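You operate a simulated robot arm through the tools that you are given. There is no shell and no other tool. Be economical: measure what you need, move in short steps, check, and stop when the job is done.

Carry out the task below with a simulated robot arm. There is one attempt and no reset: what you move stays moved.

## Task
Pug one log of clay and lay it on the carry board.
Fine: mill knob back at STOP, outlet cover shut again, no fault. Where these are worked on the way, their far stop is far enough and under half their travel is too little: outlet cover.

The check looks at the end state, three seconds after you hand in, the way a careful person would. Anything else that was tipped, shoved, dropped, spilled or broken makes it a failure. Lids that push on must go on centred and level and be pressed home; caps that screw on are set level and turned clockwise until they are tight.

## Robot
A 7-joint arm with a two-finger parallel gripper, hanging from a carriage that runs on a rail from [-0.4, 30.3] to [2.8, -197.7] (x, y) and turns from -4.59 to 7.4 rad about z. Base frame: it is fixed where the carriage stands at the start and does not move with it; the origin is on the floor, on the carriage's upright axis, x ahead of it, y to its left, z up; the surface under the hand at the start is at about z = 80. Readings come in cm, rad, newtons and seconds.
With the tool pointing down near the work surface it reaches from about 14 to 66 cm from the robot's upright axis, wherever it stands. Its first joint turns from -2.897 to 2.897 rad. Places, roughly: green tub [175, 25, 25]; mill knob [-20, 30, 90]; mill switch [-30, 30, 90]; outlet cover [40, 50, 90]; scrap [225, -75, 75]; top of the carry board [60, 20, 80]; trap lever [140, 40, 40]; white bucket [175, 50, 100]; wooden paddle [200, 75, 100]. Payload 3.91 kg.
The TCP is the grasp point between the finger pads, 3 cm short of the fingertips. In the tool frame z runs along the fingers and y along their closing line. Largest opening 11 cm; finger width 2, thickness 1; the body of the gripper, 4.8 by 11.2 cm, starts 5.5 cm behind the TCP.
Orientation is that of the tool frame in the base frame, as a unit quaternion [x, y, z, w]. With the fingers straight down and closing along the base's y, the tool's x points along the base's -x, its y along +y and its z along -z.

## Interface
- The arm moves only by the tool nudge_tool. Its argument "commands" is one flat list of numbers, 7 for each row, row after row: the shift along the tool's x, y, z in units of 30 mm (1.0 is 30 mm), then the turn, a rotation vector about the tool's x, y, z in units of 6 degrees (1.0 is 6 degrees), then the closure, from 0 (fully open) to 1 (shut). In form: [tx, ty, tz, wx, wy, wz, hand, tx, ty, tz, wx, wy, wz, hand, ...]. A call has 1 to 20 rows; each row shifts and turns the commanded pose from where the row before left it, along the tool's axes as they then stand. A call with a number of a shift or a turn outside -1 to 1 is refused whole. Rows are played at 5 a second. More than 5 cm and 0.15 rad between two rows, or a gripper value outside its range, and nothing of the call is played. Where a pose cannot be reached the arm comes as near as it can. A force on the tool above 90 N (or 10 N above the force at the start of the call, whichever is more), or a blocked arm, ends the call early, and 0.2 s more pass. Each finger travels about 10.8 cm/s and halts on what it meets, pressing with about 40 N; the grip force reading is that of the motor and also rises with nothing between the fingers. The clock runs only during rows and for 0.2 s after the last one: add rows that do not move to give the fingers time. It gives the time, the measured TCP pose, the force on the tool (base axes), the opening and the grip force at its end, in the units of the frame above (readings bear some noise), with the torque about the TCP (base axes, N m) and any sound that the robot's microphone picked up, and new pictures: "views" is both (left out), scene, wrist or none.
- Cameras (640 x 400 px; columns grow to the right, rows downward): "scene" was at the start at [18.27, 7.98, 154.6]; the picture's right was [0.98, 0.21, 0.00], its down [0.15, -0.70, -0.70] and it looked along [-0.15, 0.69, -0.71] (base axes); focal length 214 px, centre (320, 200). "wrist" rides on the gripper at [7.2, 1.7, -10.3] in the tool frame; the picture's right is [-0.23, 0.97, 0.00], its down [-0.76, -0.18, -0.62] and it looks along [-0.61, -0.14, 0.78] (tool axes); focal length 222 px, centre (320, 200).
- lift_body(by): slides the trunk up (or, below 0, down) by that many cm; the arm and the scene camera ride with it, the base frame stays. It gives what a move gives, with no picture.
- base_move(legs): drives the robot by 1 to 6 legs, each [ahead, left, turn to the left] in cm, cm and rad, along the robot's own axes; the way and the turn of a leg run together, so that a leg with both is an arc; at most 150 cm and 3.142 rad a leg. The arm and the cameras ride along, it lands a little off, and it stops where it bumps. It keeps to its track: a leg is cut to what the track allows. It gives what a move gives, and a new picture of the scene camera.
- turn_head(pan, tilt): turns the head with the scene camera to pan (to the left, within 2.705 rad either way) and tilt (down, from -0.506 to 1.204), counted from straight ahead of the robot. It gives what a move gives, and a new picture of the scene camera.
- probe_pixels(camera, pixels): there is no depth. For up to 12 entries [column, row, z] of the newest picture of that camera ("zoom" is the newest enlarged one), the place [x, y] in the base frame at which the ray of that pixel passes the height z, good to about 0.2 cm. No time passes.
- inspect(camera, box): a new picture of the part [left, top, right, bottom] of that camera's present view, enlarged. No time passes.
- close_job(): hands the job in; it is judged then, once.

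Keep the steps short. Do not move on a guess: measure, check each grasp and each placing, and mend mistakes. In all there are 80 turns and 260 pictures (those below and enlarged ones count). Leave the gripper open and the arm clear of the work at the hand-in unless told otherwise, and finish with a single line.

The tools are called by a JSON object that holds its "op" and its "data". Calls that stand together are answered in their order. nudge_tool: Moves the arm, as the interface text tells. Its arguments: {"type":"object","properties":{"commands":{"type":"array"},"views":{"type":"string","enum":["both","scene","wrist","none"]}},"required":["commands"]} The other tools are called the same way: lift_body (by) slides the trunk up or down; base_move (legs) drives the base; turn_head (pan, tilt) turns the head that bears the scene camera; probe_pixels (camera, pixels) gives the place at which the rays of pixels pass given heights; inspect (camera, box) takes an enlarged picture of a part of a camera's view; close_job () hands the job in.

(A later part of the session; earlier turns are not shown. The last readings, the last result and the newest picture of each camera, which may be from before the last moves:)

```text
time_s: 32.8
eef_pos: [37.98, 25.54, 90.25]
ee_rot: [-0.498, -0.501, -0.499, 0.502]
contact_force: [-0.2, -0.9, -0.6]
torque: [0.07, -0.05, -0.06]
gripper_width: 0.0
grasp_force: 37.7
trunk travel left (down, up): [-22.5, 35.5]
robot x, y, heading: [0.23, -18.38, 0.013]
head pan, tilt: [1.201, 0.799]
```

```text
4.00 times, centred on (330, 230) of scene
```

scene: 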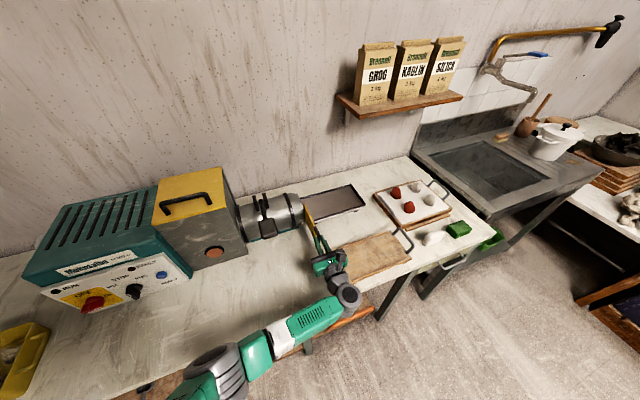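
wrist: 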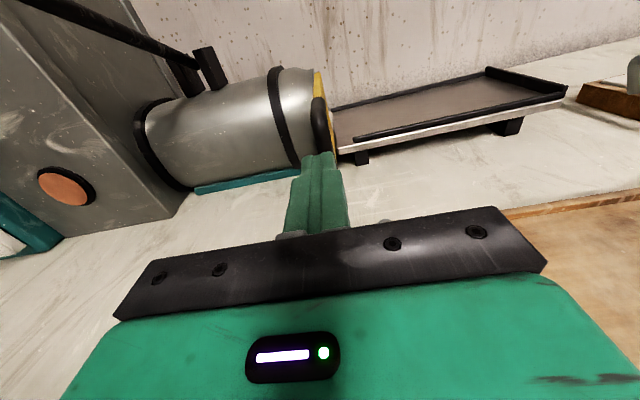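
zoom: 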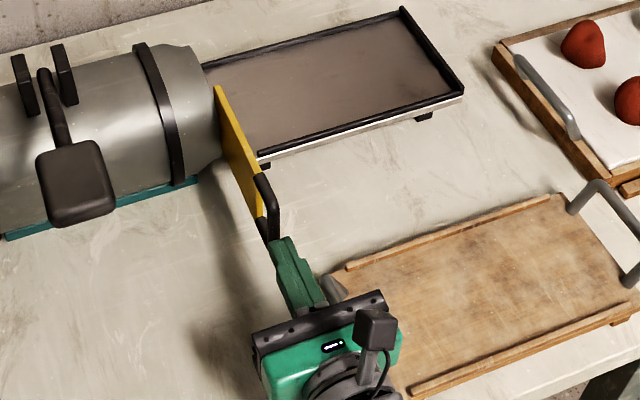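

The fingers slipped off when the cover met its far stop, so it is fully out. I'll open the hand, drive the base back 12 cm, and then travel left toward the panel.

{"op": "base_move", "data": {"legs": [[0, -12, 0]]}}

{"op": "nudge_tool", "data": {"commands": [0.3, 0, 0, 0, 0, 0, 0.3, 0.3, -1, 0.4, 0, 0, 0, 0.3, 0, -1, 0.4, 0, 0, 0, 0.3, 0, -1, 0.4, 0, 0, 0, 0.3, 0, -1, 0.4, 0, 0, 0, 0.3, 0, -1, 0, 0, 0, 0, 0.3, 0, -1, 0, 0, 0, 0, 0.3, 0, -1, 0, 0, 0, 0, 0.3, 0, -1, 0, 0, 0, 0, 0.3, 0, -1, 0, 0, 0, 0, 0.3, 0, -1, 0, 0, 0, 0, 0.3, 0, -1, 0, 0, 0, 0, 0.3, 0, -1, 0, 0, 0, 0, 0.3, 0, -1, 0, 0, 0, 0, 0.3, 0, -1, 0, 0, 0, 0, 0.3], "views": "both"}}

```text
time_s: 34.0
eef_pos: [38.29, 13.93, 90.41]
ee_rot: [-0.498, -0.501, -0.499, 0.502]
contact_force: [-0.3, -0.3, 0.4]
torque: [0.0, 0.02, 0.01]
gripper_width: 0.01
grasp_force: 38.0
trunk travel left (down, up): [-22.5, 35.5]
robot x, y, heading: [0.63, -31.41, 0.009]
head pan, tilt: [1.201, 0.799]
```

scene: 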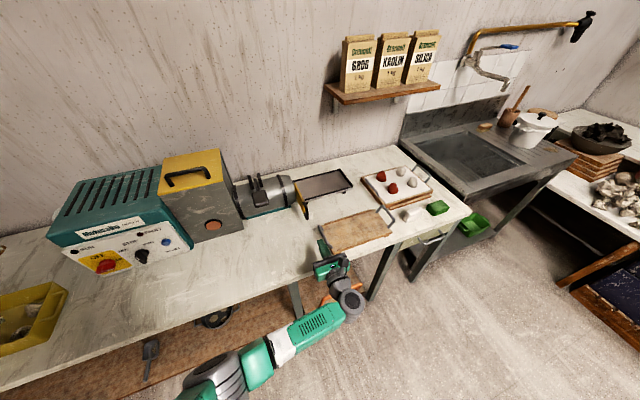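

```text
time_s: 37.2
eef_pos: [-3.79, 18.63, 92.26]
ee_rot: [-0.498, -0.501, -0.499, 0.502]
contact_force: [-0.2, -1.0, 0.5]
torque: [-0.01, 0.02, -0.01]
gripper_width: 7.72
grasp_force: 0.0
trunk travel left (down, up): [-22.5, 35.5]
robot x, y, heading: [0.39, -30.76, 0.01]
head pan, tilt: [1.201, 0.799]
```

scene: 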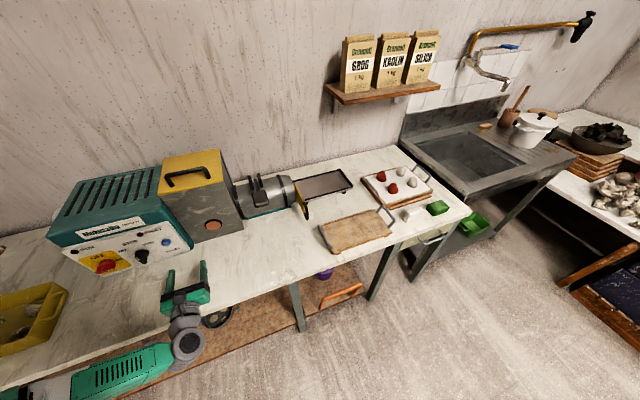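
wrist: 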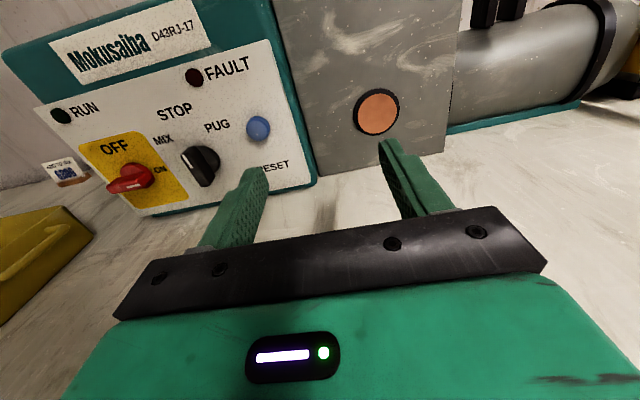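

There is a clear view of the panel now. I'll enlarge it to read the switch and knob positions.

{"op": "inspect", "data": {"camera": "wrist", "box": [70, 60, 310, 220]}}

{"op": "inspect", "data": {"camera": "scene", "box": [50, 200, 210, 290]}}

{"op": "probe_pixels", "data": {"camera": "wrist", "pixels": [[130, 178, 88], [130, 178, 90], [202, 165, 88], [202, 165, 90], [258, 128, 90], [258, 128, 92], [60, 115, 94], [150, 215, 82]]}}

{"op": "probe_pixels", "data": {"camera": "scene", "pixels": [[106, 265, 88], [106, 265, 90], [142, 256, 88], [142, 256, 90], [165, 241, 90], [165, 241, 92]]}}

```text
2.50 times, centred on (190, 140) of wrist
```

zoom: 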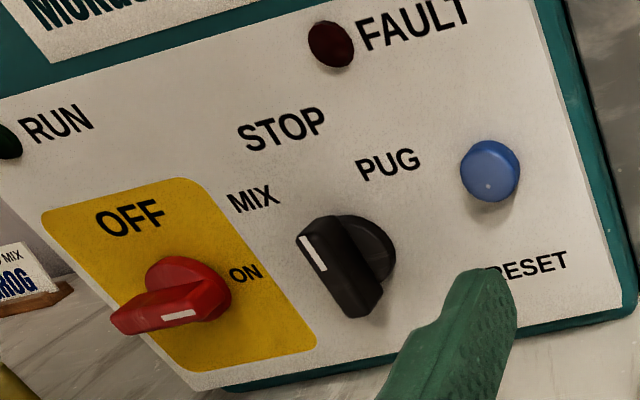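

```text
4.00 times, centred on (130, 245) of scene
```

zoom: 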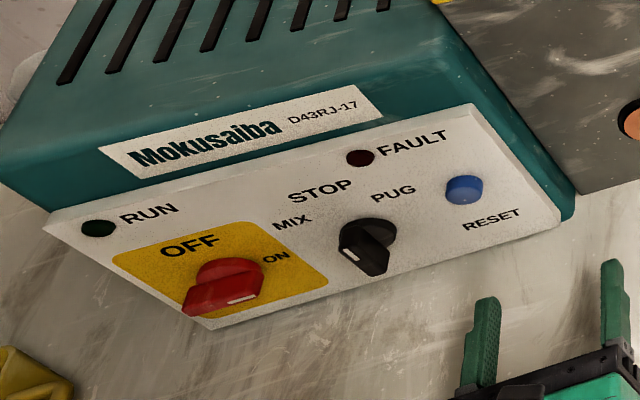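

```text
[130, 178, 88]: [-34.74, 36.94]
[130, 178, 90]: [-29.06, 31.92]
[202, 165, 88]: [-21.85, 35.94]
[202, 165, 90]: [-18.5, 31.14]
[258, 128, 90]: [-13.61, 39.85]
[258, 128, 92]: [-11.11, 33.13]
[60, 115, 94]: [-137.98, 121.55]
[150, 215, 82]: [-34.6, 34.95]
```

```text
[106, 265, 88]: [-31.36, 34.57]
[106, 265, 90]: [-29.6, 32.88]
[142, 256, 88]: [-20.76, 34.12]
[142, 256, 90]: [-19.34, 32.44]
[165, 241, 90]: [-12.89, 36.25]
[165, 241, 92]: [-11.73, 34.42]
```

The red switch bar lies horizontal with its mark at ON, so it is already on. The knob bar is upright at STOP, PUG is clockwise, and the fault lamp is dark. Triangulation puts the knob at (−20, 33.2, 89.1). I'll line up in front of it and check the panel's tilt.

{"op": "nudge_tool", "data": {"commands": [-0.3, -0.9, 0.2, 0, 0, 0, 0.5, -0.3, -0.9, 0.2, 0, 0, 0, 0.5, -0.3, -0.9, 0.2, 0, 0, 0, 0.5, 0, -0.9, 0.2, 0, 0, 0, 0.5, 0, -0.9, 0.2, 0, 0, 0, 0.5, 0, -0.9, 0, 0, 0, 0, 0.5, 0, 0, 0, 0, 0, 0, 0.5], "views": "both"}}

{"op": "inspect", "data": {"camera": "wrist", "box": [220, 40, 420, 200]}}

{"op": "inspect", "data": {"camera": "scene", "box": [60, 200, 220, 320]}}

```text
time_s: 38.8
eef_pos: [-20.18, 21.23, 89.76]
ee_rot: [-0.499, -0.501, -0.499, 0.501]
contact_force: [-0.3, 0.7, 0.0]
torque: [0.01, -0.01, 0.04]
gripper_width: 5.49
grasp_force: 0.0
trunk travel left (down, up): [-22.5, 35.5]
robot x, y, heading: [0.08, -30.85, 0.006]
head pan, tilt: [1.201, 0.799]
```

scene: 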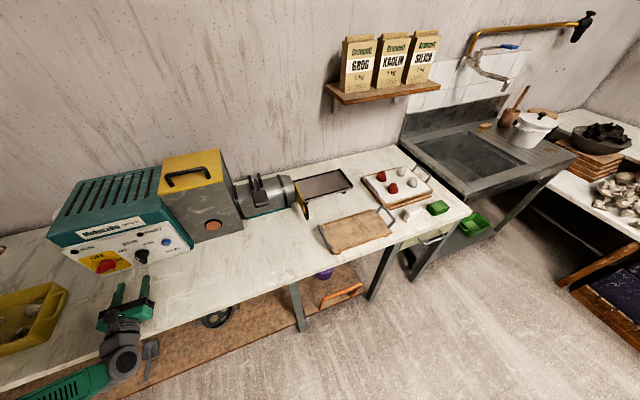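
wrist: 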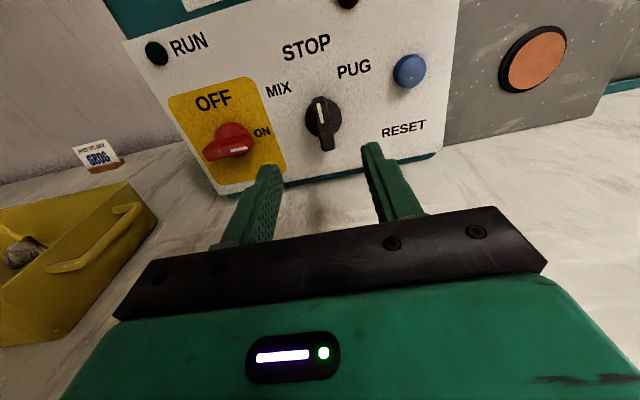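

```text
2.50 times, centred on (320, 120) of wrist
```

zoom: 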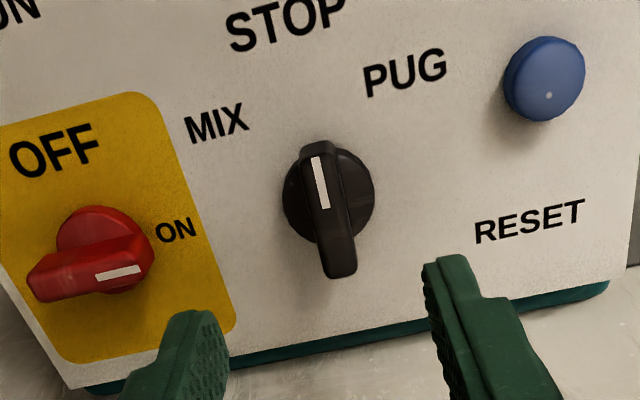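

```text
3.33 times, centred on (140, 260) of scene
```

zoom: 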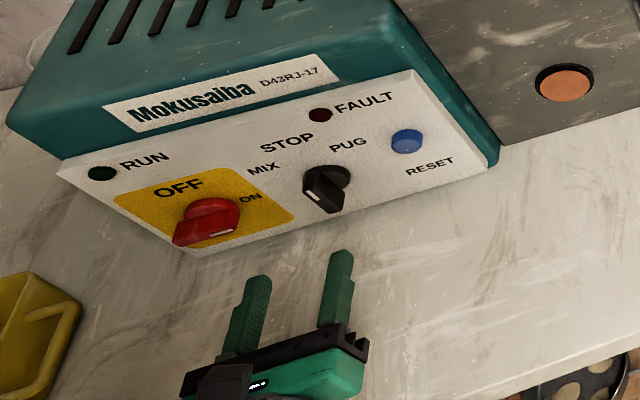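

Confirmed: switch ON, knob at STOP, fault dark. I'll refine the knob position from this head-on view.

{"op": "probe_pixels", "data": {"camera": "wrist", "pixels": [[320, 98, 91], [320, 98, 90], [327, 145, 87], [327, 145, 86], [324, 122, 89], [324, 122, 88.5], [345, 118, 89]]}}

{"op": "probe_pixels", "data": {"camera": "scene", "pixels": [[142, 257, 89], [142, 257, 88.5], [142, 263, 87], [137, 252, 91], [140, 250, 90]]}}

```text
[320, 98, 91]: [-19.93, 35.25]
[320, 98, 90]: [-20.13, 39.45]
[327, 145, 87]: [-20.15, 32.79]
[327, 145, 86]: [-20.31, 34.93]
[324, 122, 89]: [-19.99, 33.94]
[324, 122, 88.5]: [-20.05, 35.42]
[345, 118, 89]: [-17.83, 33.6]
```

```text
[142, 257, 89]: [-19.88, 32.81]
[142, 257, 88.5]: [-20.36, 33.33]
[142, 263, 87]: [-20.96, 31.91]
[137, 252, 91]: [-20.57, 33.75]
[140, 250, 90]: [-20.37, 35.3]
```

The knob is centred at (−20.0, 33, 89.1). I'll advance to TCP y≈31.2 (tips at 34.2) and close.

{"op": "nudge_tool", "data": {"commands": [-0.22, 0.05, 1, 0, 0, 0, 0.6, 0, 0, 1, 0, 0, 0, 0.6, 0, 0, 1, 0, 0, 0, 0.6, 0, 0, 0.35, 0, 0, 0, 0.6, 0, 0, 0, 0, 0, 0, 1, 0, 0, 0, 0, 0, 0, 1, 0, 0, 0, 0, 0, 0, 1], "views": "both"}}

{"op": "inspect", "data": {"camera": "wrist", "box": [220, 40, 420, 200]}}

```text
time_s: 40.4
eef_pos: [-19.88, 30.35, 88.18]
ee_rot: [0.502, 0.503, 0.496, -0.499]
contact_force: [-12.4, -48.2, -3.4]
torque: [0.82, -0.13, 1.48]
gripper_width: 1.4
grasp_force: 45.0
trunk travel left (down, up): [-22.5, 35.5]
robot x, y, heading: [0.33, -30.67, 0.008]
head pan, tilt: [1.201, 0.799]
```

scene: 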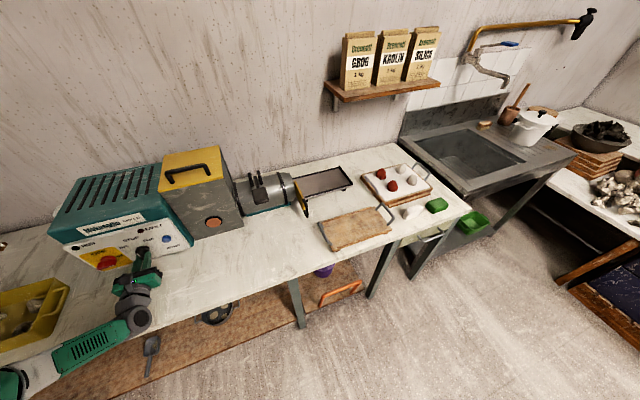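
wrist: 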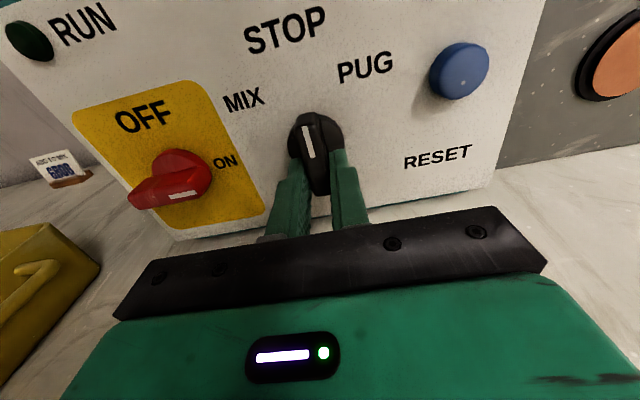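

```text
2.50 times, centred on (320, 120) of wrist
```

zoom: 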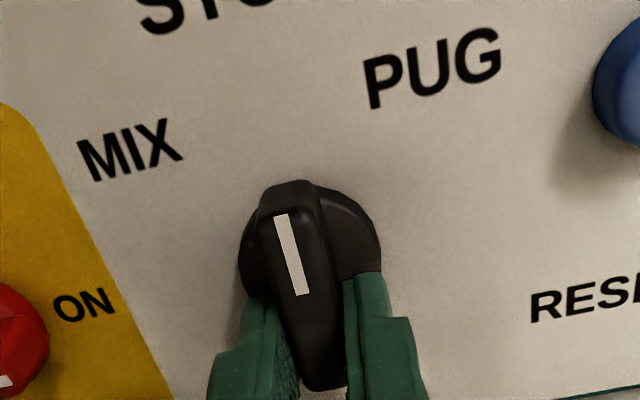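

The bar is gripped (1.4 cm), but the tips press on the knob's base (48 N). I'll ease the fingers, back off 1 cm, raise 0.7 cm and grip again.

{"op": "nudge_tool", "data": {"commands": [0, 0, -0.3, 0, 0, 0, 0.75, 0.2, 0, -0.1, 0, 0, 0, 0.75, 0, 0, 0, 0, 0, 0, 0.75, 0, 0, 0, 0, 0, 0, 1, 0, 0, 0, 0, 0, 0, 1], "views": "wrist"}}

```text
time_s: 41.6
eef_pos: [-19.97, 30.39, 89.55]
ee_rot: [-0.498, -0.5, -0.499, 0.503]
contact_force: [-4.4, -1.2, 8.8]
torque: [-0.61, 0.0, 1.18]
gripper_width: 1.39
grasp_force: 45.2
trunk travel left (down, up): [-22.5, 35.5]
robot x, y, heading: [0.24, -30.38, 0.01]
head pan, tilt: [1.201, 0.799]
```

wrist: 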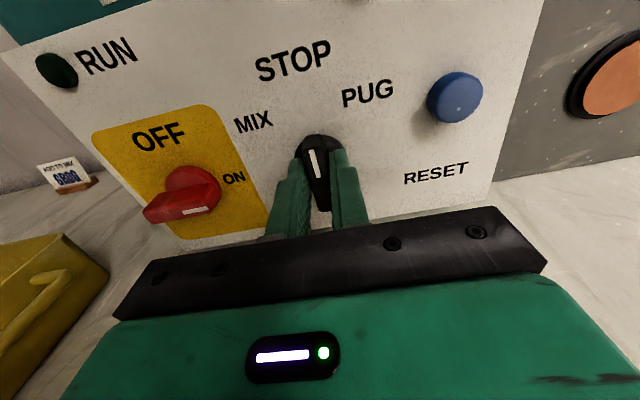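

The contact force is small now. I'll turn the knob clockwise about 42° toward PUG and look.

{"op": "nudge_tool", "data": {"commands": [0, 0, 0, 0, 0, 1, 1, 0, 0, 0, 0, 0, 1, 1, 0, 0, 0, 0, 0, 1, 1, 0, 0, 0, 0, 0, 1, 1, 0, 0, 0, 0, 0, 1, 1, 0, 0, 0, 0, 0, 1, 1, 0, 0, 0, 0, 0, 1, 1], "views": "both"}}

{"op": "inspect", "data": {"camera": "scene", "box": [60, 160, 380, 320]}}

```text
time_s: 43.2
eef_pos: [-19.83, 30.36, 89.63]
ee_rot: [-0.645, -0.289, -0.286, 0.647]
contact_force: [3.1, -1.8, 13.1]
torque: [0.98, -1.07, 0.22]
gripper_width: 1.41
grasp_force: 45.3
trunk travel left (down, up): [-22.5, 35.5]
robot x, y, heading: [0.3, -31.09, 0.005]
head pan, tilt: [1.201, 0.799]
```

scene: 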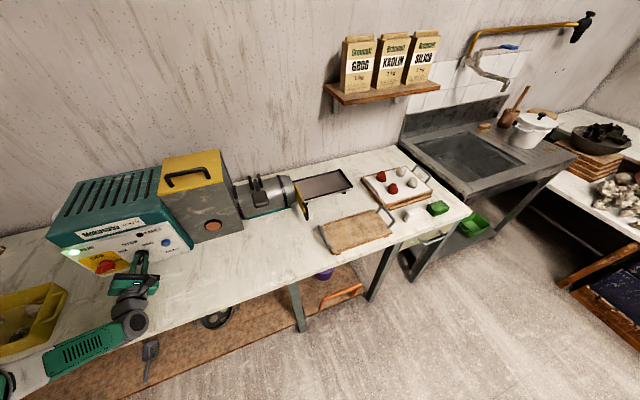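
wrist: 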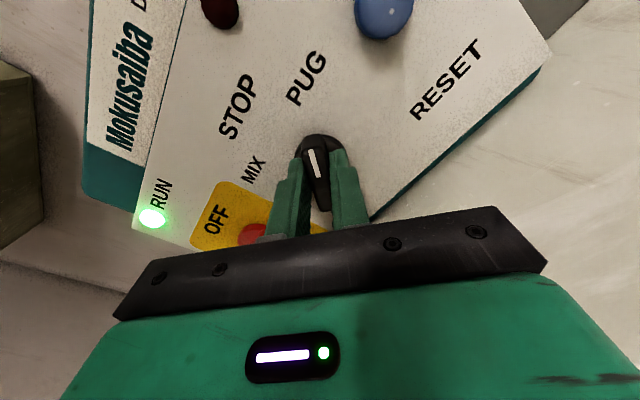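

```text
2.00 times, centred on (220, 240) of scene
```

zoom: 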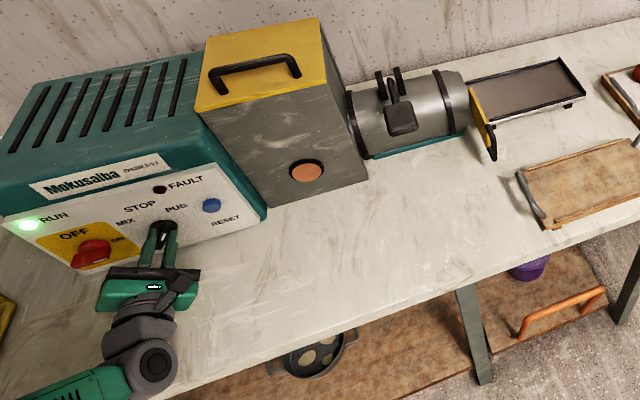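

RUN is lit, the knob points at PUG, and there is no fault. I'll hold for 2 seconds and watch the outlet.

{"op": "nudge_tool", "data": {"commands": [0, 0, 0, 0, 0, 0, 1, 0, 0, 0, 0, 0, 0, 1, 0, 0, 0, 0, 0, 0, 1, 0, 0, 0, 0, 0, 0, 1, 0, 0, 0, 0, 0, 0, 1, 0, 0, 0, 0, 0, 0, 1, 0, 0, 0, 0, 0, 0, 1, 0, 0, 0, 0, 0, 0, 1], "views": "none"}}

{"op": "inspect", "data": {"camera": "scene", "box": [60, 160, 380, 320]}}

```text
time_s: 45.0
eef_pos: [-19.74, 30.38, 89.44]
ee_rot: [-0.645, -0.288, -0.287, 0.647]
contact_force: [5.7, -2.0, 15.3]
torque: [0.85, -0.83, 0.37]
gripper_width: 1.37
grasp_force: 44.6
trunk travel left (down, up): [-22.5, 35.5]
robot x, y, heading: [0.49, -30.66, 0.012]
head pan, tilt: [1.201, 0.799]
```

```text
2.00 times, centred on (220, 240) of scene
```

zoom: 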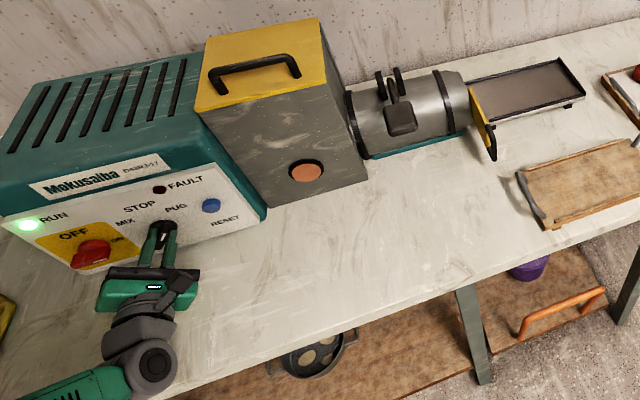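

Nothing at the outlet yet and still no fault. I'll wait 4 more seconds.

{"op": "nudge_tool", "data": {"commands": [0, 0, 0, 0, 0, 0, 1, 0, 0, 0, 0, 0, 0, 1, 0, 0, 0, 0, 0, 0, 1, 0, 0, 0, 0, 0, 0, 1, 0, 0, 0, 0, 0, 0, 1, 0, 0, 0, 0, 0, 0, 1, 0, 0, 0, 0, 0, 0, 1, 0, 0, 0, 0, 0, 0, 1, 0, 0, 0, 0, 0, 0, 1, 0, 0, 0, 0, 0, 0, 1, 0, 0, 0, 0, 0, 0, 1, 0, 0, 0, 0, 0, 0, 1, 0, 0, 0, 0, 0, 0, 1, 0, 0, 0, 0, 0, 0, 1, 0, 0, 0, 0, 0, 0, 1, 0, 0, 0, 0, 0, 0, 1, 0, 0, 0, 0, 0, 0, 1, 0, 0, 0, 0, 0, 0, 1], "views": "none"}}

{"op": "inspect", "data": {"camera": "scene", "box": [60, 160, 380, 320]}}

```text
time_s: 48.8
eef_pos: [-19.77, 30.26, 89.53]
ee_rot: [-0.645, -0.289, -0.287, 0.647]
contact_force: [6.4, -2.0, 13.9]
torque: [0.73, -0.87, 0.44]
gripper_width: 1.39
grasp_force: 45.1
trunk travel left (down, up): [-22.5, 35.5]
robot x, y, heading: [0.66, -30.71, 0.0]
head pan, tilt: [1.201, 0.799]
```

```text
2.00 times, centred on (220, 240) of scene
```

zoom: 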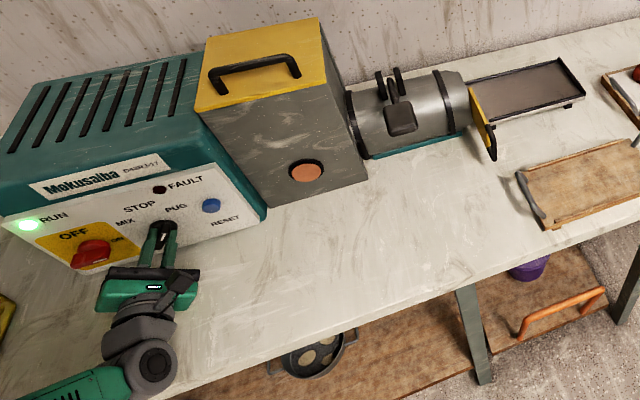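

Still nothing after 6 s. The mill may need its lever pressed to feed clay. I'll let go of the knob (leaving it at PUG), back off straight, and turn the tool level again while watching the outlet.

{"op": "nudge_tool", "data": {"commands": [0, 0, 0, 0, 0, 0, 0.65, 0, 0, 0, 0, 0, 0, 0.65, 0, 0, -1, 0, 0, 0, 0.65, 0, 0, -1, 0, 0, 0, 0.65, 0, 0, -1, 0, 0, 0, 0.65, 0, 0, -1, 0, 0, 0, 0.65, 0, 0, 0, 0, 0, -1, 0.65, 0, 0, 0, 0, 0, -1, 0.65, 0, 0, 0, 0, 0, -1, 0.65, 0, 0, 0, 0, 0, -1, 0.65, 0, 0, 0, 0, 0, -1, 0.65, 0, 0, 0, 0, 0, -1, 0.65, 0, 0, 0, 0, 0, -1, 0.65], "views": "both"}}

{"op": "inspect", "data": {"camera": "scene", "box": [160, 150, 360, 250]}}

```text
time_s: 51.6
eef_pos: [-19.62, 18.41, 89.42]
ee_rot: [0.498, 0.501, 0.499, -0.501]
contact_force: [0.5, 0.3, -0.3]
torque: [-0.01, 0.03, 0.01]
gripper_width: 3.85
grasp_force: 0.1
trunk travel left (down, up): [-22.5, 35.5]
robot x, y, heading: [0.3, -30.65, 0.01]
head pan, tilt: [1.201, 0.799]
```

scene: 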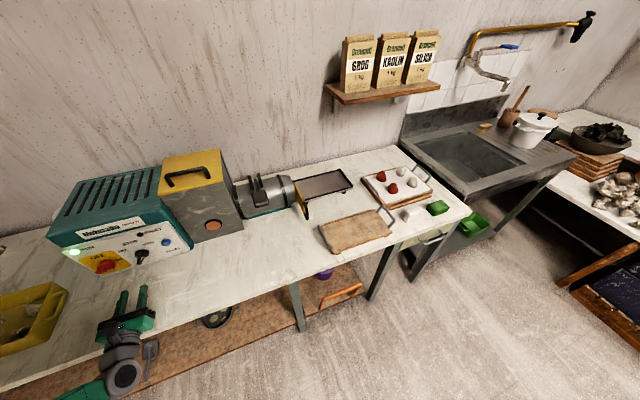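
wrist: 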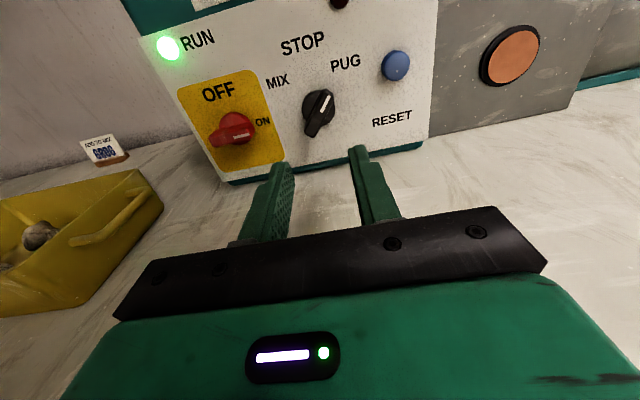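

```text
3.20 times, centred on (260, 200) of scene
```

zoom: 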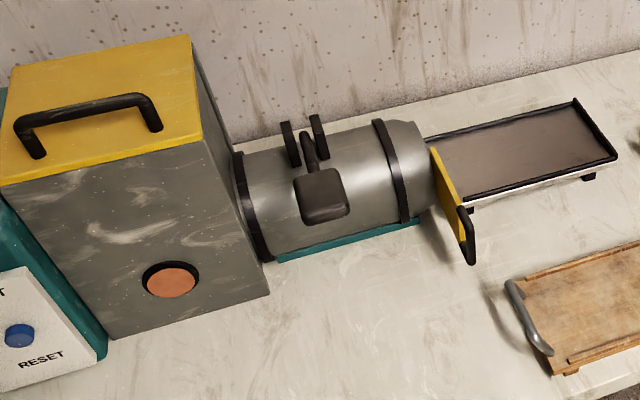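

The knob is at PUG and RUN is lit. There is a small card by the mill, so I'll read it, and look at the yellow tray too.

{"op": "inspect", "data": {"camera": "wrist", "box": [70, 125, 140, 170]}}

{"op": "inspect", "data": {"camera": "wrist", "box": [400, 0, 640, 150]}}

```text
8.89 times, centred on (105, 148) of wrist
```

zoom: 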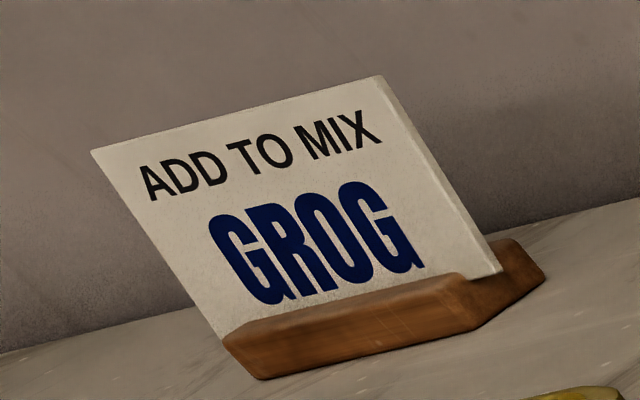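

```text
2.67 times, centred on (520, 75) of wrist
```

zoom: 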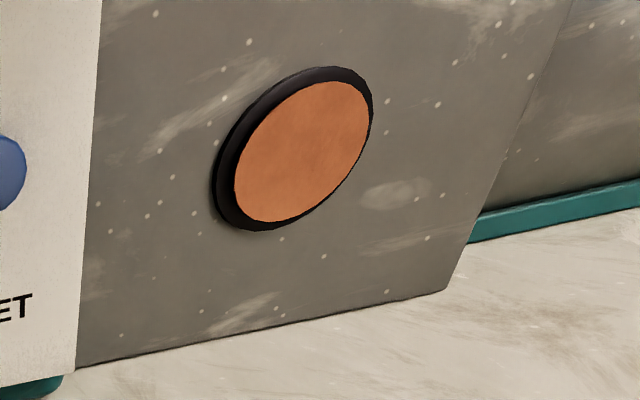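

The card belongs to other work, and the sight glass shows clay in the hopper. I'll travel to in front of the lever paddle, above it at about (22.5, 14, 113), and check the outlet again on arrival.

{"op": "nudge_tool", "data": {"commands": [0.6, 1, -0.1, 0, 0, 0, 1, 0.6, 1, -0.1, 0, 0, 0, 1, 0.6, 1, -0.1, 0, 0, 0, 1, 0.6, 1, -0.1, 0, 0, 0, 1, 0.6, 1, -0.1, 0, 0, 0, 1, 0.6, 1, -0.1, 0, 0, 0, 1, 0.6, 1, -0.1, 0, 0, 0, 1, 0.6, 1, -0.1, 0, 0, 0, 1, 0.6, 1, -0.1, 0, 0, 0, 1, 0.6, 1, -0.1, 0, 0, 0, 1, 0.6, 1, -0.1, 0, 0, 0, 1, 0.6, 1, -0.1, 0, 0, 0, 1, 0.6, 1, -0.1, 0, 0, 0, 1, 0, 1, 0, 0, 0, 0, 1], "views": "both"}}

{"op": "inspect", "data": {"camera": "wrist", "box": [160, 40, 480, 240]}}

```text
time_s: 54.6
eef_pos: [22.43, 14.63, 112.8]
ee_rot: [-0.499, -0.501, -0.499, 0.501]
contact_force: [0.1, -0.4, 0.3]
torque: [0.0, 0.0, 0.0]
gripper_width: 0.0
grasp_force: 38.0
trunk travel left (down, up): [-22.5, 35.5]
robot x, y, heading: [0.43, -30.67, 0.004]
head pan, tilt: [1.201, 0.799]
```

scene: 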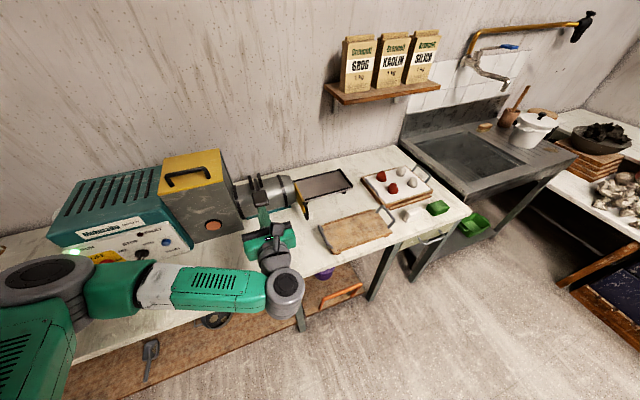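
wrist: 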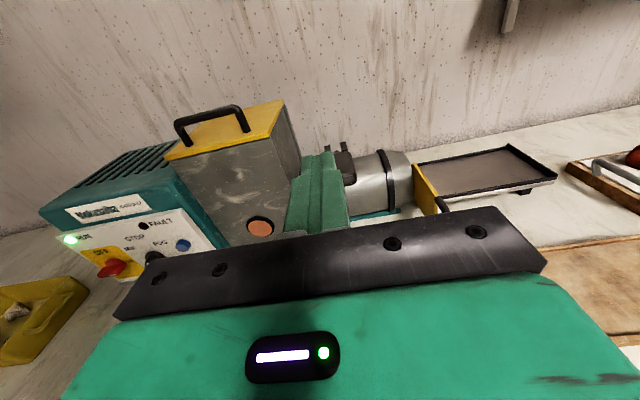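

```text
2.00 times, centred on (320, 140) of wrist
```

zoom: 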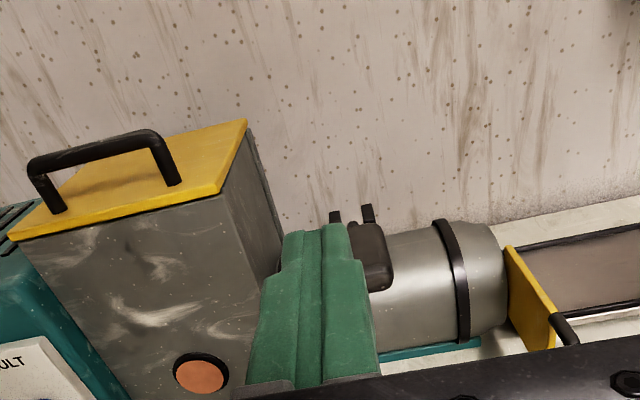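

I'll check where the paddle is relative to the fingers from here (visible at wrist px 335–357, row 150–185).

{"op": "probe_pixels", "data": {"camera": "wrist", "pixels": [[357, 167, 105], [357, 183, 103], [350, 152, 106], [357, 167, 107], [335, 167, 105]]}}

{"op": "inspect", "data": {"camera": "scene", "box": [220, 160, 340, 260]}}

```text
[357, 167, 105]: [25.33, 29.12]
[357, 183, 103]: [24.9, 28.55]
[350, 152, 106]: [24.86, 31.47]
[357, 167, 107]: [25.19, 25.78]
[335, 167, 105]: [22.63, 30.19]
```

```text
4.00 times, centred on (280, 210) of scene
```

zoom: 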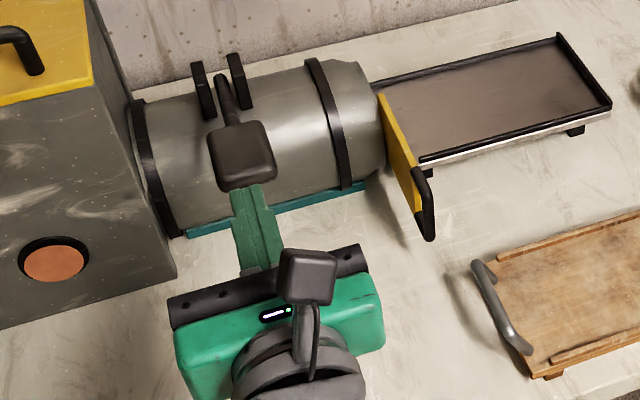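

The paddle is centred at (22.6, 30, 105), directly ahead of and below the fingers. I'll advance 15 cm above it, then come down 4.5 cm and look for contact.

{"op": "nudge_tool", "data": {"commands": [0, 0.05, 1, 0, 0, 0, 1, 0, 0, 1, 0, 0, 0, 1, 0, 0, 1, 0, 0, 0, 1, 0, 0, 1, 0, 0, 0, 1, 0, 0, 1, 0, 0, 0, 1, -0.5, 0, 0, 0, 0, 0, 1, -0.5, 0, 0, 0, 0, 0, 1, -0.5, 0, 0, 0, 0, 0, 1], "views": "both"}}

{"op": "inspect", "data": {"camera": "scene", "box": [220, 150, 360, 260]}}

```text
time_s: 56.4
eef_pos: [22.21, 29.49, 108.23]
ee_rot: [0.499, 0.501, 0.499, -0.501]
contact_force: [0.1, 0.8, -0.7]
torque: [0.02, -0.02, 0.03]
gripper_width: 0.02
grasp_force: 37.5
trunk travel left (down, up): [-22.5, 35.5]
robot x, y, heading: [0.52, -30.46, 0.004]
head pan, tilt: [1.201, 0.799]
```

scene: 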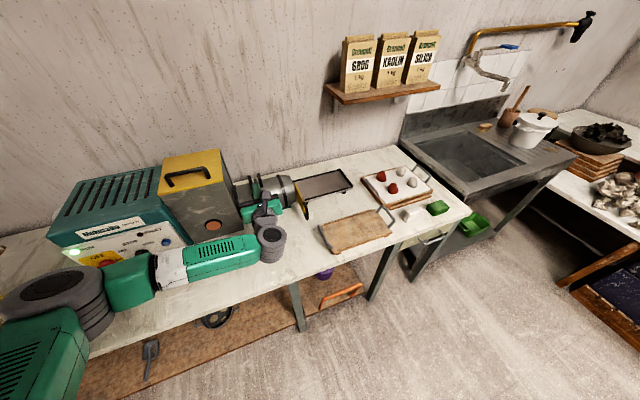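
wrist: 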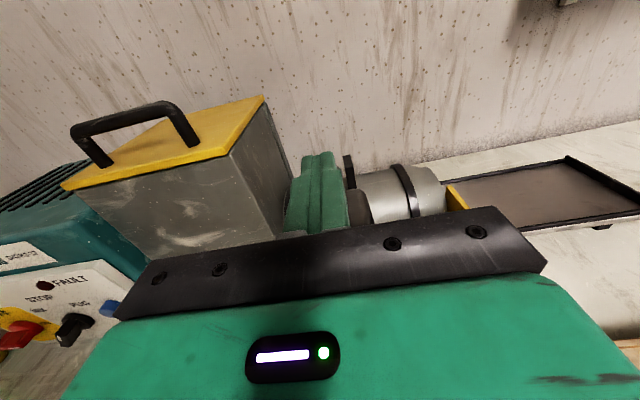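

```text
3.64 times, centred on (290, 205) of scene
```

zoom: 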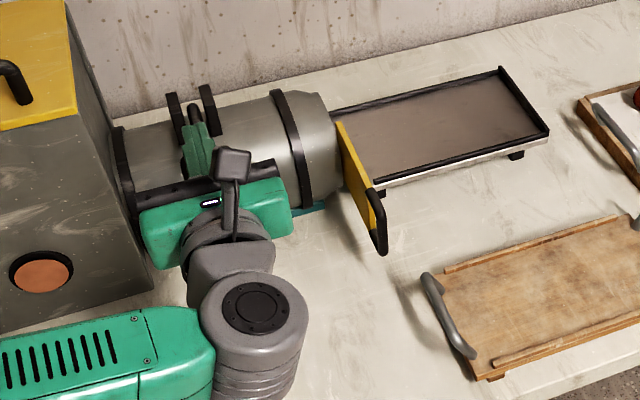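

No contact yet, and the outlet is still empty. I'll press down 4 cm in small rows and watch the force.

{"op": "nudge_tool", "data": {"commands": [-0.33, 0, 0, 0, 0, 0, 1, -0.33, 0, 0, 0, 0, 0, 1, -0.33, 0, 0, 0, 0, 0, 1, -0.33, 0, 0, 0, 0, 0, 1], "views": "wrist"}}

{"op": "inspect", "data": {"camera": "scene", "box": [220, 150, 360, 260]}}

```text
time_s: 57.4
eef_pos: [22.13, 29.62, 104.27]
ee_rot: [-0.499, -0.5, -0.5, 0.501]
contact_force: [0.5, -0.7, 4.1]
torque: [0.04, 0.01, 0.0]
gripper_width: 0.0
grasp_force: 38.4
trunk travel left (down, up): [-22.5, 35.5]
robot x, y, heading: [0.35, -30.52, 0.009]
head pan, tilt: [1.201, 0.799]
```

wrist: 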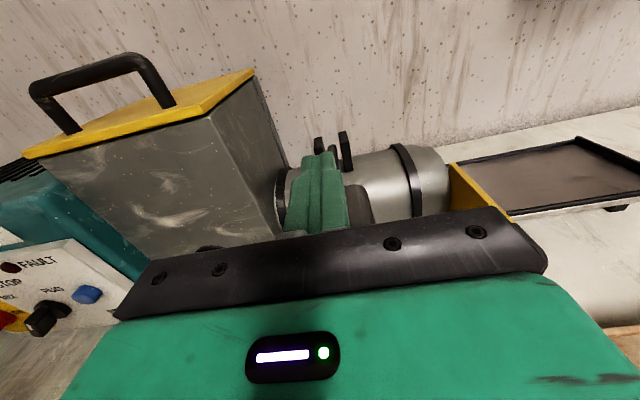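

```text
3.64 times, centred on (290, 205) of scene
```

zoom: 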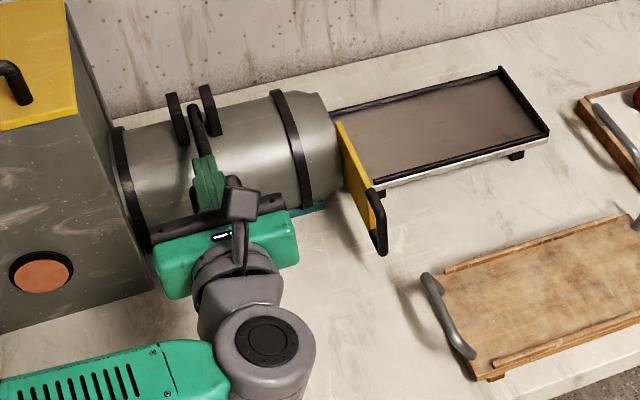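

Light contact (4 N) and the lever is starting to move. I'll press 5 cm further.

{"op": "nudge_tool", "data": {"commands": [-0.33, 0, 0, 0, 0, 0, 1, -0.33, 0, 0, 0, 0, 0, 1, -0.33, 0, 0, 0, 0, 0, 1, -0.33, 0, 0, 0, 0, 0, 1, -0.33, 0, 0, 0, 0, 0, 1], "views": "wrist"}}

{"op": "inspect", "data": {"camera": "scene", "box": [220, 150, 360, 260]}}

```text
time_s: 58.6
eef_pos: [22.36, 30.04, 101.19]
ee_rot: [0.487, 0.495, 0.509, -0.508]
contact_force: [-0.7, -3.6, 25.7]
torque: [0.18, 0.06, -0.32]
gripper_width: 0.03
grasp_force: 37.6
trunk travel left (down, up): [-22.5, 35.5]
robot x, y, heading: [0.77, -30.71, 0.009]
head pan, tilt: [1.201, 0.799]
stopped in row 5: the force on the tool passed its limit at 104 N (the readings are from after the stop); the commanded pose is now the measured one
```

wrist: 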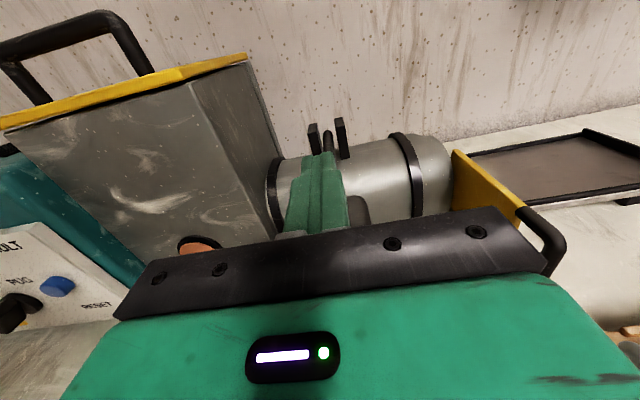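

```text
3.64 times, centred on (290, 205) of scene
```

zoom: 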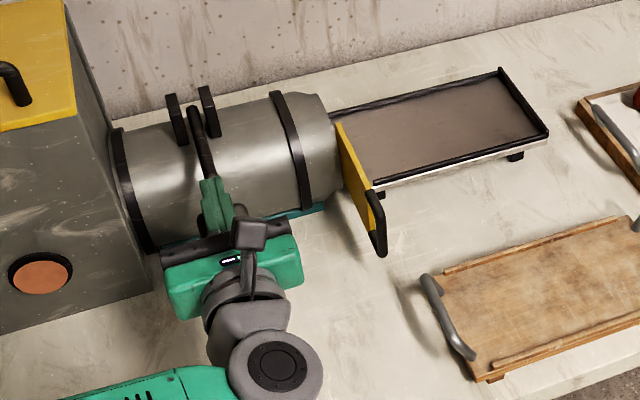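

The force limit was reached, so the lever seems to be at its lower stop. I'll hold it pressed for 2 s and watch the outlet.

{"op": "nudge_tool", "data": {"commands": [0, 0, 0, 0, 0, 0, 1, 0, 0, 0, 0, 0, 0, 1, 0, 0, 0, 0, 0, 0, 1, 0, 0, 0, 0, 0, 0, 1, 0, 0, 0, 0, 0, 0, 1, 0, 0, 0, 0, 0, 0, 1, 0, 0, 0, 0, 0, 0, 1, 0, 0, 0, 0, 0, 0, 1, 0, 0, 0, 0, 0, 0, 1, 0, 0, 0, 0, 0, 0, 1], "views": "wrist"}}

{"op": "inspect", "data": {"camera": "scene", "box": [60, 150, 360, 310]}}

```text
time_s: 60.8
eef_pos: [22.38, 29.95, 101.13]
ee_rot: [0.488, 0.495, 0.509, -0.508]
contact_force: [-3.4, -13.1, 51.1]
torque: [0.22, 0.14, 0.14]
gripper_width: 0.0
grasp_force: 37.3
trunk travel left (down, up): [-22.5, 35.5]
robot x, y, heading: [0.44, -30.88, 0.009]
head pan, tilt: [1.201, 0.799]
```

wrist: 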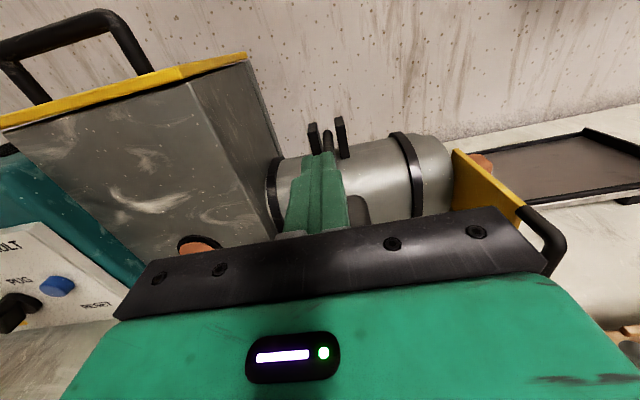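

```text
2.13 times, centred on (210, 230) of scene
```

zoom: 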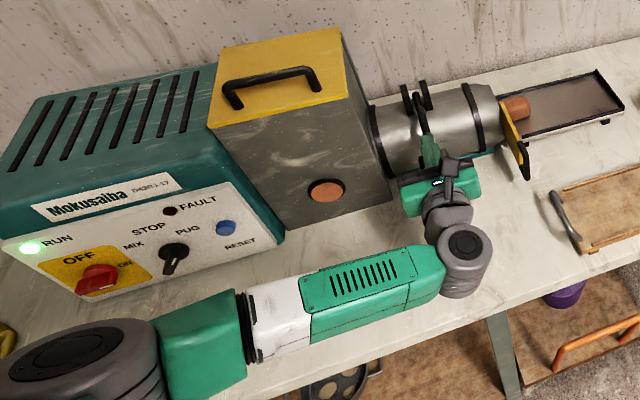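

Clay is coming out now, so the lever was needed. I'll hold on and watch the log grow.

{"op": "nudge_tool", "data": {"commands": [0, 0, 0, 0, 0, 0, 1, 0, 0, 0, 0, 0, 0, 1, 0, 0, 0, 0, 0, 0, 1, 0, 0, 0, 0, 0, 0, 1, 0, 0, 0, 0, 0, 0, 1, 0, 0, 0, 0, 0, 0, 1, 0, 0, 0, 0, 0, 0, 1, 0, 0, 0, 0, 0, 0, 1, 0, 0, 0, 0, 0, 0, 1, 0, 0, 0, 0, 0, 0, 1], "views": "none"}}

{"op": "inspect", "data": {"camera": "scene", "box": [220, 150, 360, 260]}}

```text
time_s: 63.0
eef_pos: [22.44, 29.96, 101.25]
ee_rot: [0.489, 0.494, 0.509, -0.507]
contact_force: [-2.3, -12.9, 50.1]
torque: [0.25, 0.15, 0.01]
gripper_width: 0.01
grasp_force: 37.8
trunk travel left (down, up): [-22.5, 35.5]
robot x, y, heading: [0.48, -30.31, 0.007]
head pan, tilt: [1.201, 0.799]
```

```text
3.64 times, centred on (290, 205) of scene
```

zoom: 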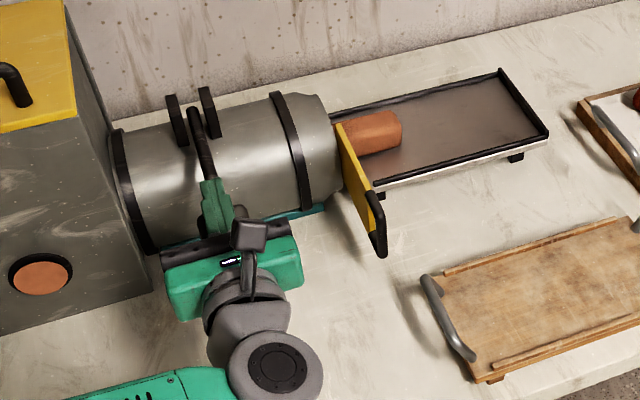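

The log is about 7 cm long and growing about 2 cm/s. I'll hold 3 s more.

{"op": "nudge_tool", "data": {"commands": [0, 0, 0, 0, 0, 0, 1, 0, 0, 0, 0, 0, 0, 1, 0, 0, 0, 0, 0, 0, 1, 0, 0, 0, 0, 0, 0, 1, 0, 0, 0, 0, 0, 0, 1, 0, 0, 0, 0, 0, 0, 1, 0, 0, 0, 0, 0, 0, 1, 0, 0, 0, 0, 0, 0, 1, 0, 0, 0, 0, 0, 0, 1, 0, 0, 0, 0, 0, 0, 1, 0, 0, 0, 0, 0, 0, 1, 0, 0, 0, 0, 0, 0, 1, 0, 0, 0, 0, 0, 0, 1, 0, 0, 0, 0, 0, 0, 1], "views": "none"}}

{"op": "inspect", "data": {"camera": "scene", "box": [220, 150, 360, 260]}}

```text
time_s: 66.0
eef_pos: [22.38, 30.1, 101.14]
ee_rot: [0.489, 0.494, 0.509, -0.507]
contact_force: [-2.9, -11.9, 50.0]
torque: [0.23, 0.13, 0.06]
gripper_width: 0.01
grasp_force: 38.3
trunk travel left (down, up): [-22.5, 35.5]
robot x, y, heading: [0.66, -30.66, 0.004]
head pan, tilt: [1.201, 0.799]
```

```text
3.64 times, centred on (290, 205) of scene
```

zoom: 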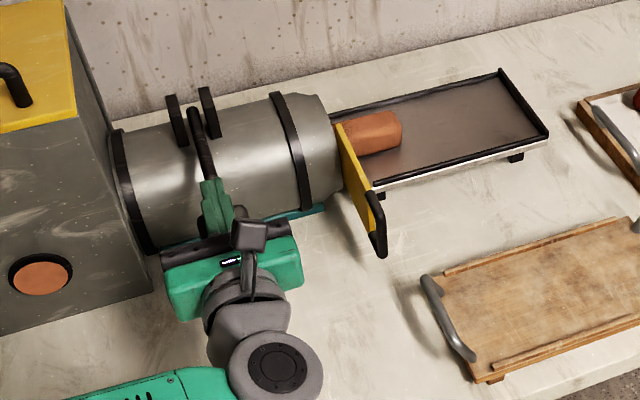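

The log stopped growing at about 8 cm, so a stroke may give only part of it. I'll zoom in on the log and the lamps.

{"op": "inspect", "data": {"camera": "scene", "box": [285, 165, 365, 215]}}

{"op": "inspect", "data": {"camera": "scene", "box": [60, 200, 240, 300]}}

{"op": "nudge_tool", "data": {"commands": [0.33, 0, 0, 0, 0, 0, 1, 0.33, 0, 0, 0, 0, 0, 1, 0.5, 0, 0, 0, 0, 0, 1, 0.5, 0, 0, 0, 0, 0, 1, 0.5, 0, 0, 0, 0, 0, 1], "views": "both"}}

{"op": "inspect", "data": {"camera": "scene", "box": [220, 150, 360, 260]}}

```text
8.00 times, centred on (325, 190) of scene
```

zoom: 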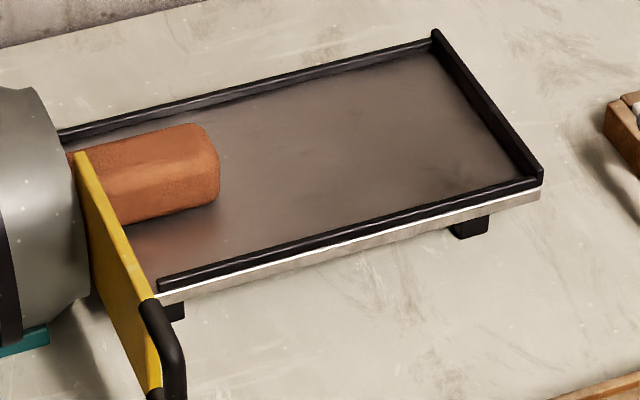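

```text
3.56 times, centred on (150, 250) of scene
```

zoom: 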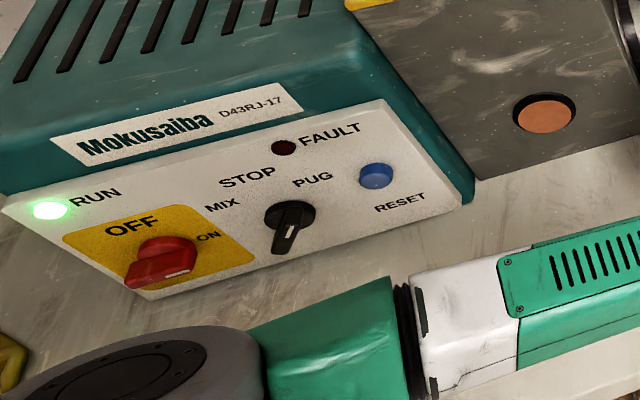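

```text
time_s: 67.2
eef_pos: [22.15, 29.4, 107.54]
ee_rot: [0.492, 0.496, 0.507, -0.506]
contact_force: [-0.5, -0.6, 0.5]
torque: [-0.04, -0.01, -0.01]
gripper_width: 0.01
grasp_force: 37.6
trunk travel left (down, up): [-22.5, 35.5]
robot x, y, heading: [0.16, -31.09, 0.01]
head pan, tilt: [1.201, 0.799]
```

scene: 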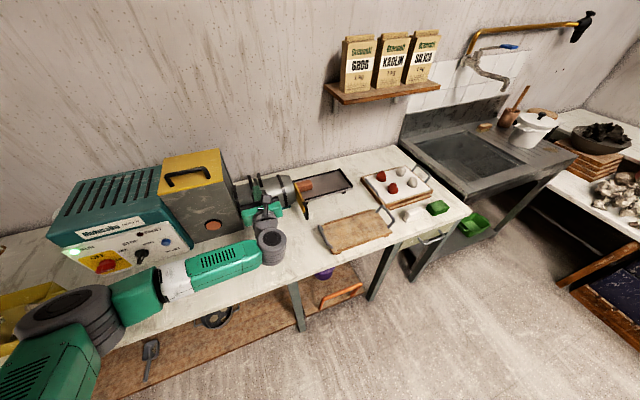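
wrist: 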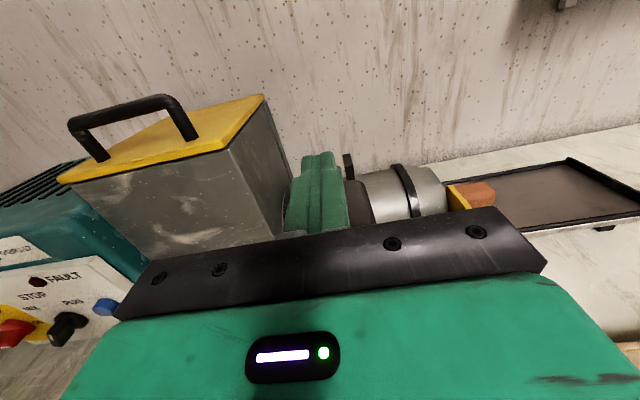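

```text
3.64 times, centred on (290, 205) of scene
```

zoom: 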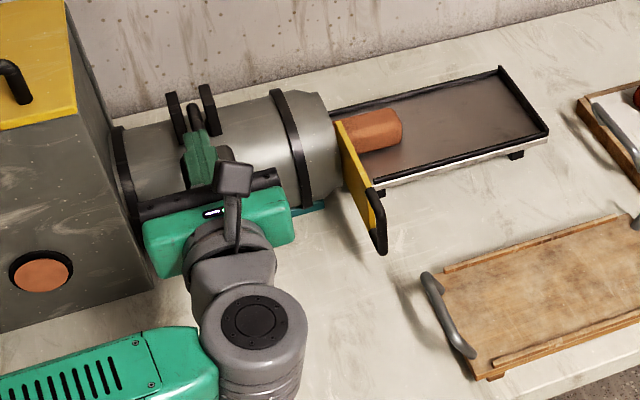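

The lever sprang back by itself. I need to know whether the log is complete and free, so I'll go up and right to look down at the outlet.

{"op": "nudge_tool", "data": {"commands": [1, 0, -0.5, 0, 0, 0, 0.5, 1, 0.5, -0.5, 0, 0, 0, 0.5, 1, 1, 0, 0, 0, 0, 0.5, 1, 1, 0, 0, 0, 0, 0.5, 0.5, 1, 0, 0, 0, 0, 0.5, 0, 1, 0, 0, 0, 0, 0.5, 0, 1, 0, 0, 0, 0, 0.5, 0, 1, 0, 0, 0, 0, 0.5, 0, 0.5, 0, 0, 0, 0, 0.5], "views": "wrist"}}

{"op": "inspect", "data": {"camera": "wrist", "box": [220, 80, 420, 205]}}

```text
time_s: 69.2
eef_pos: [43.1, 26.58, 120.84]
ee_rot: [-0.49, -0.496, -0.506, 0.507]
contact_force: [1.2, 0.3, -0.1]
torque: [0.03, -0.02, -0.01]
gripper_width: 5.51
grasp_force: 0.1
trunk travel left (down, up): [-22.5, 35.5]
robot x, y, heading: [0.46, -30.33, 0.009]
head pan, tilt: [1.201, 0.799]
```

wrist: 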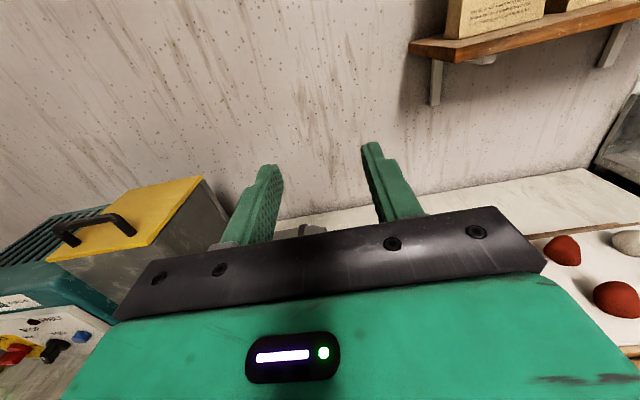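

```text
3.20 times, centred on (320, 142) of wrist
```

zoom: 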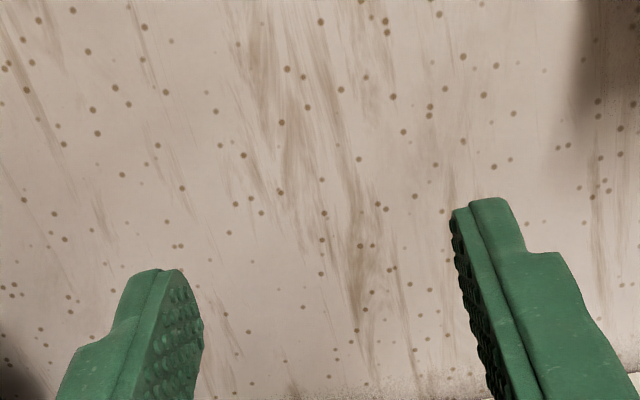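

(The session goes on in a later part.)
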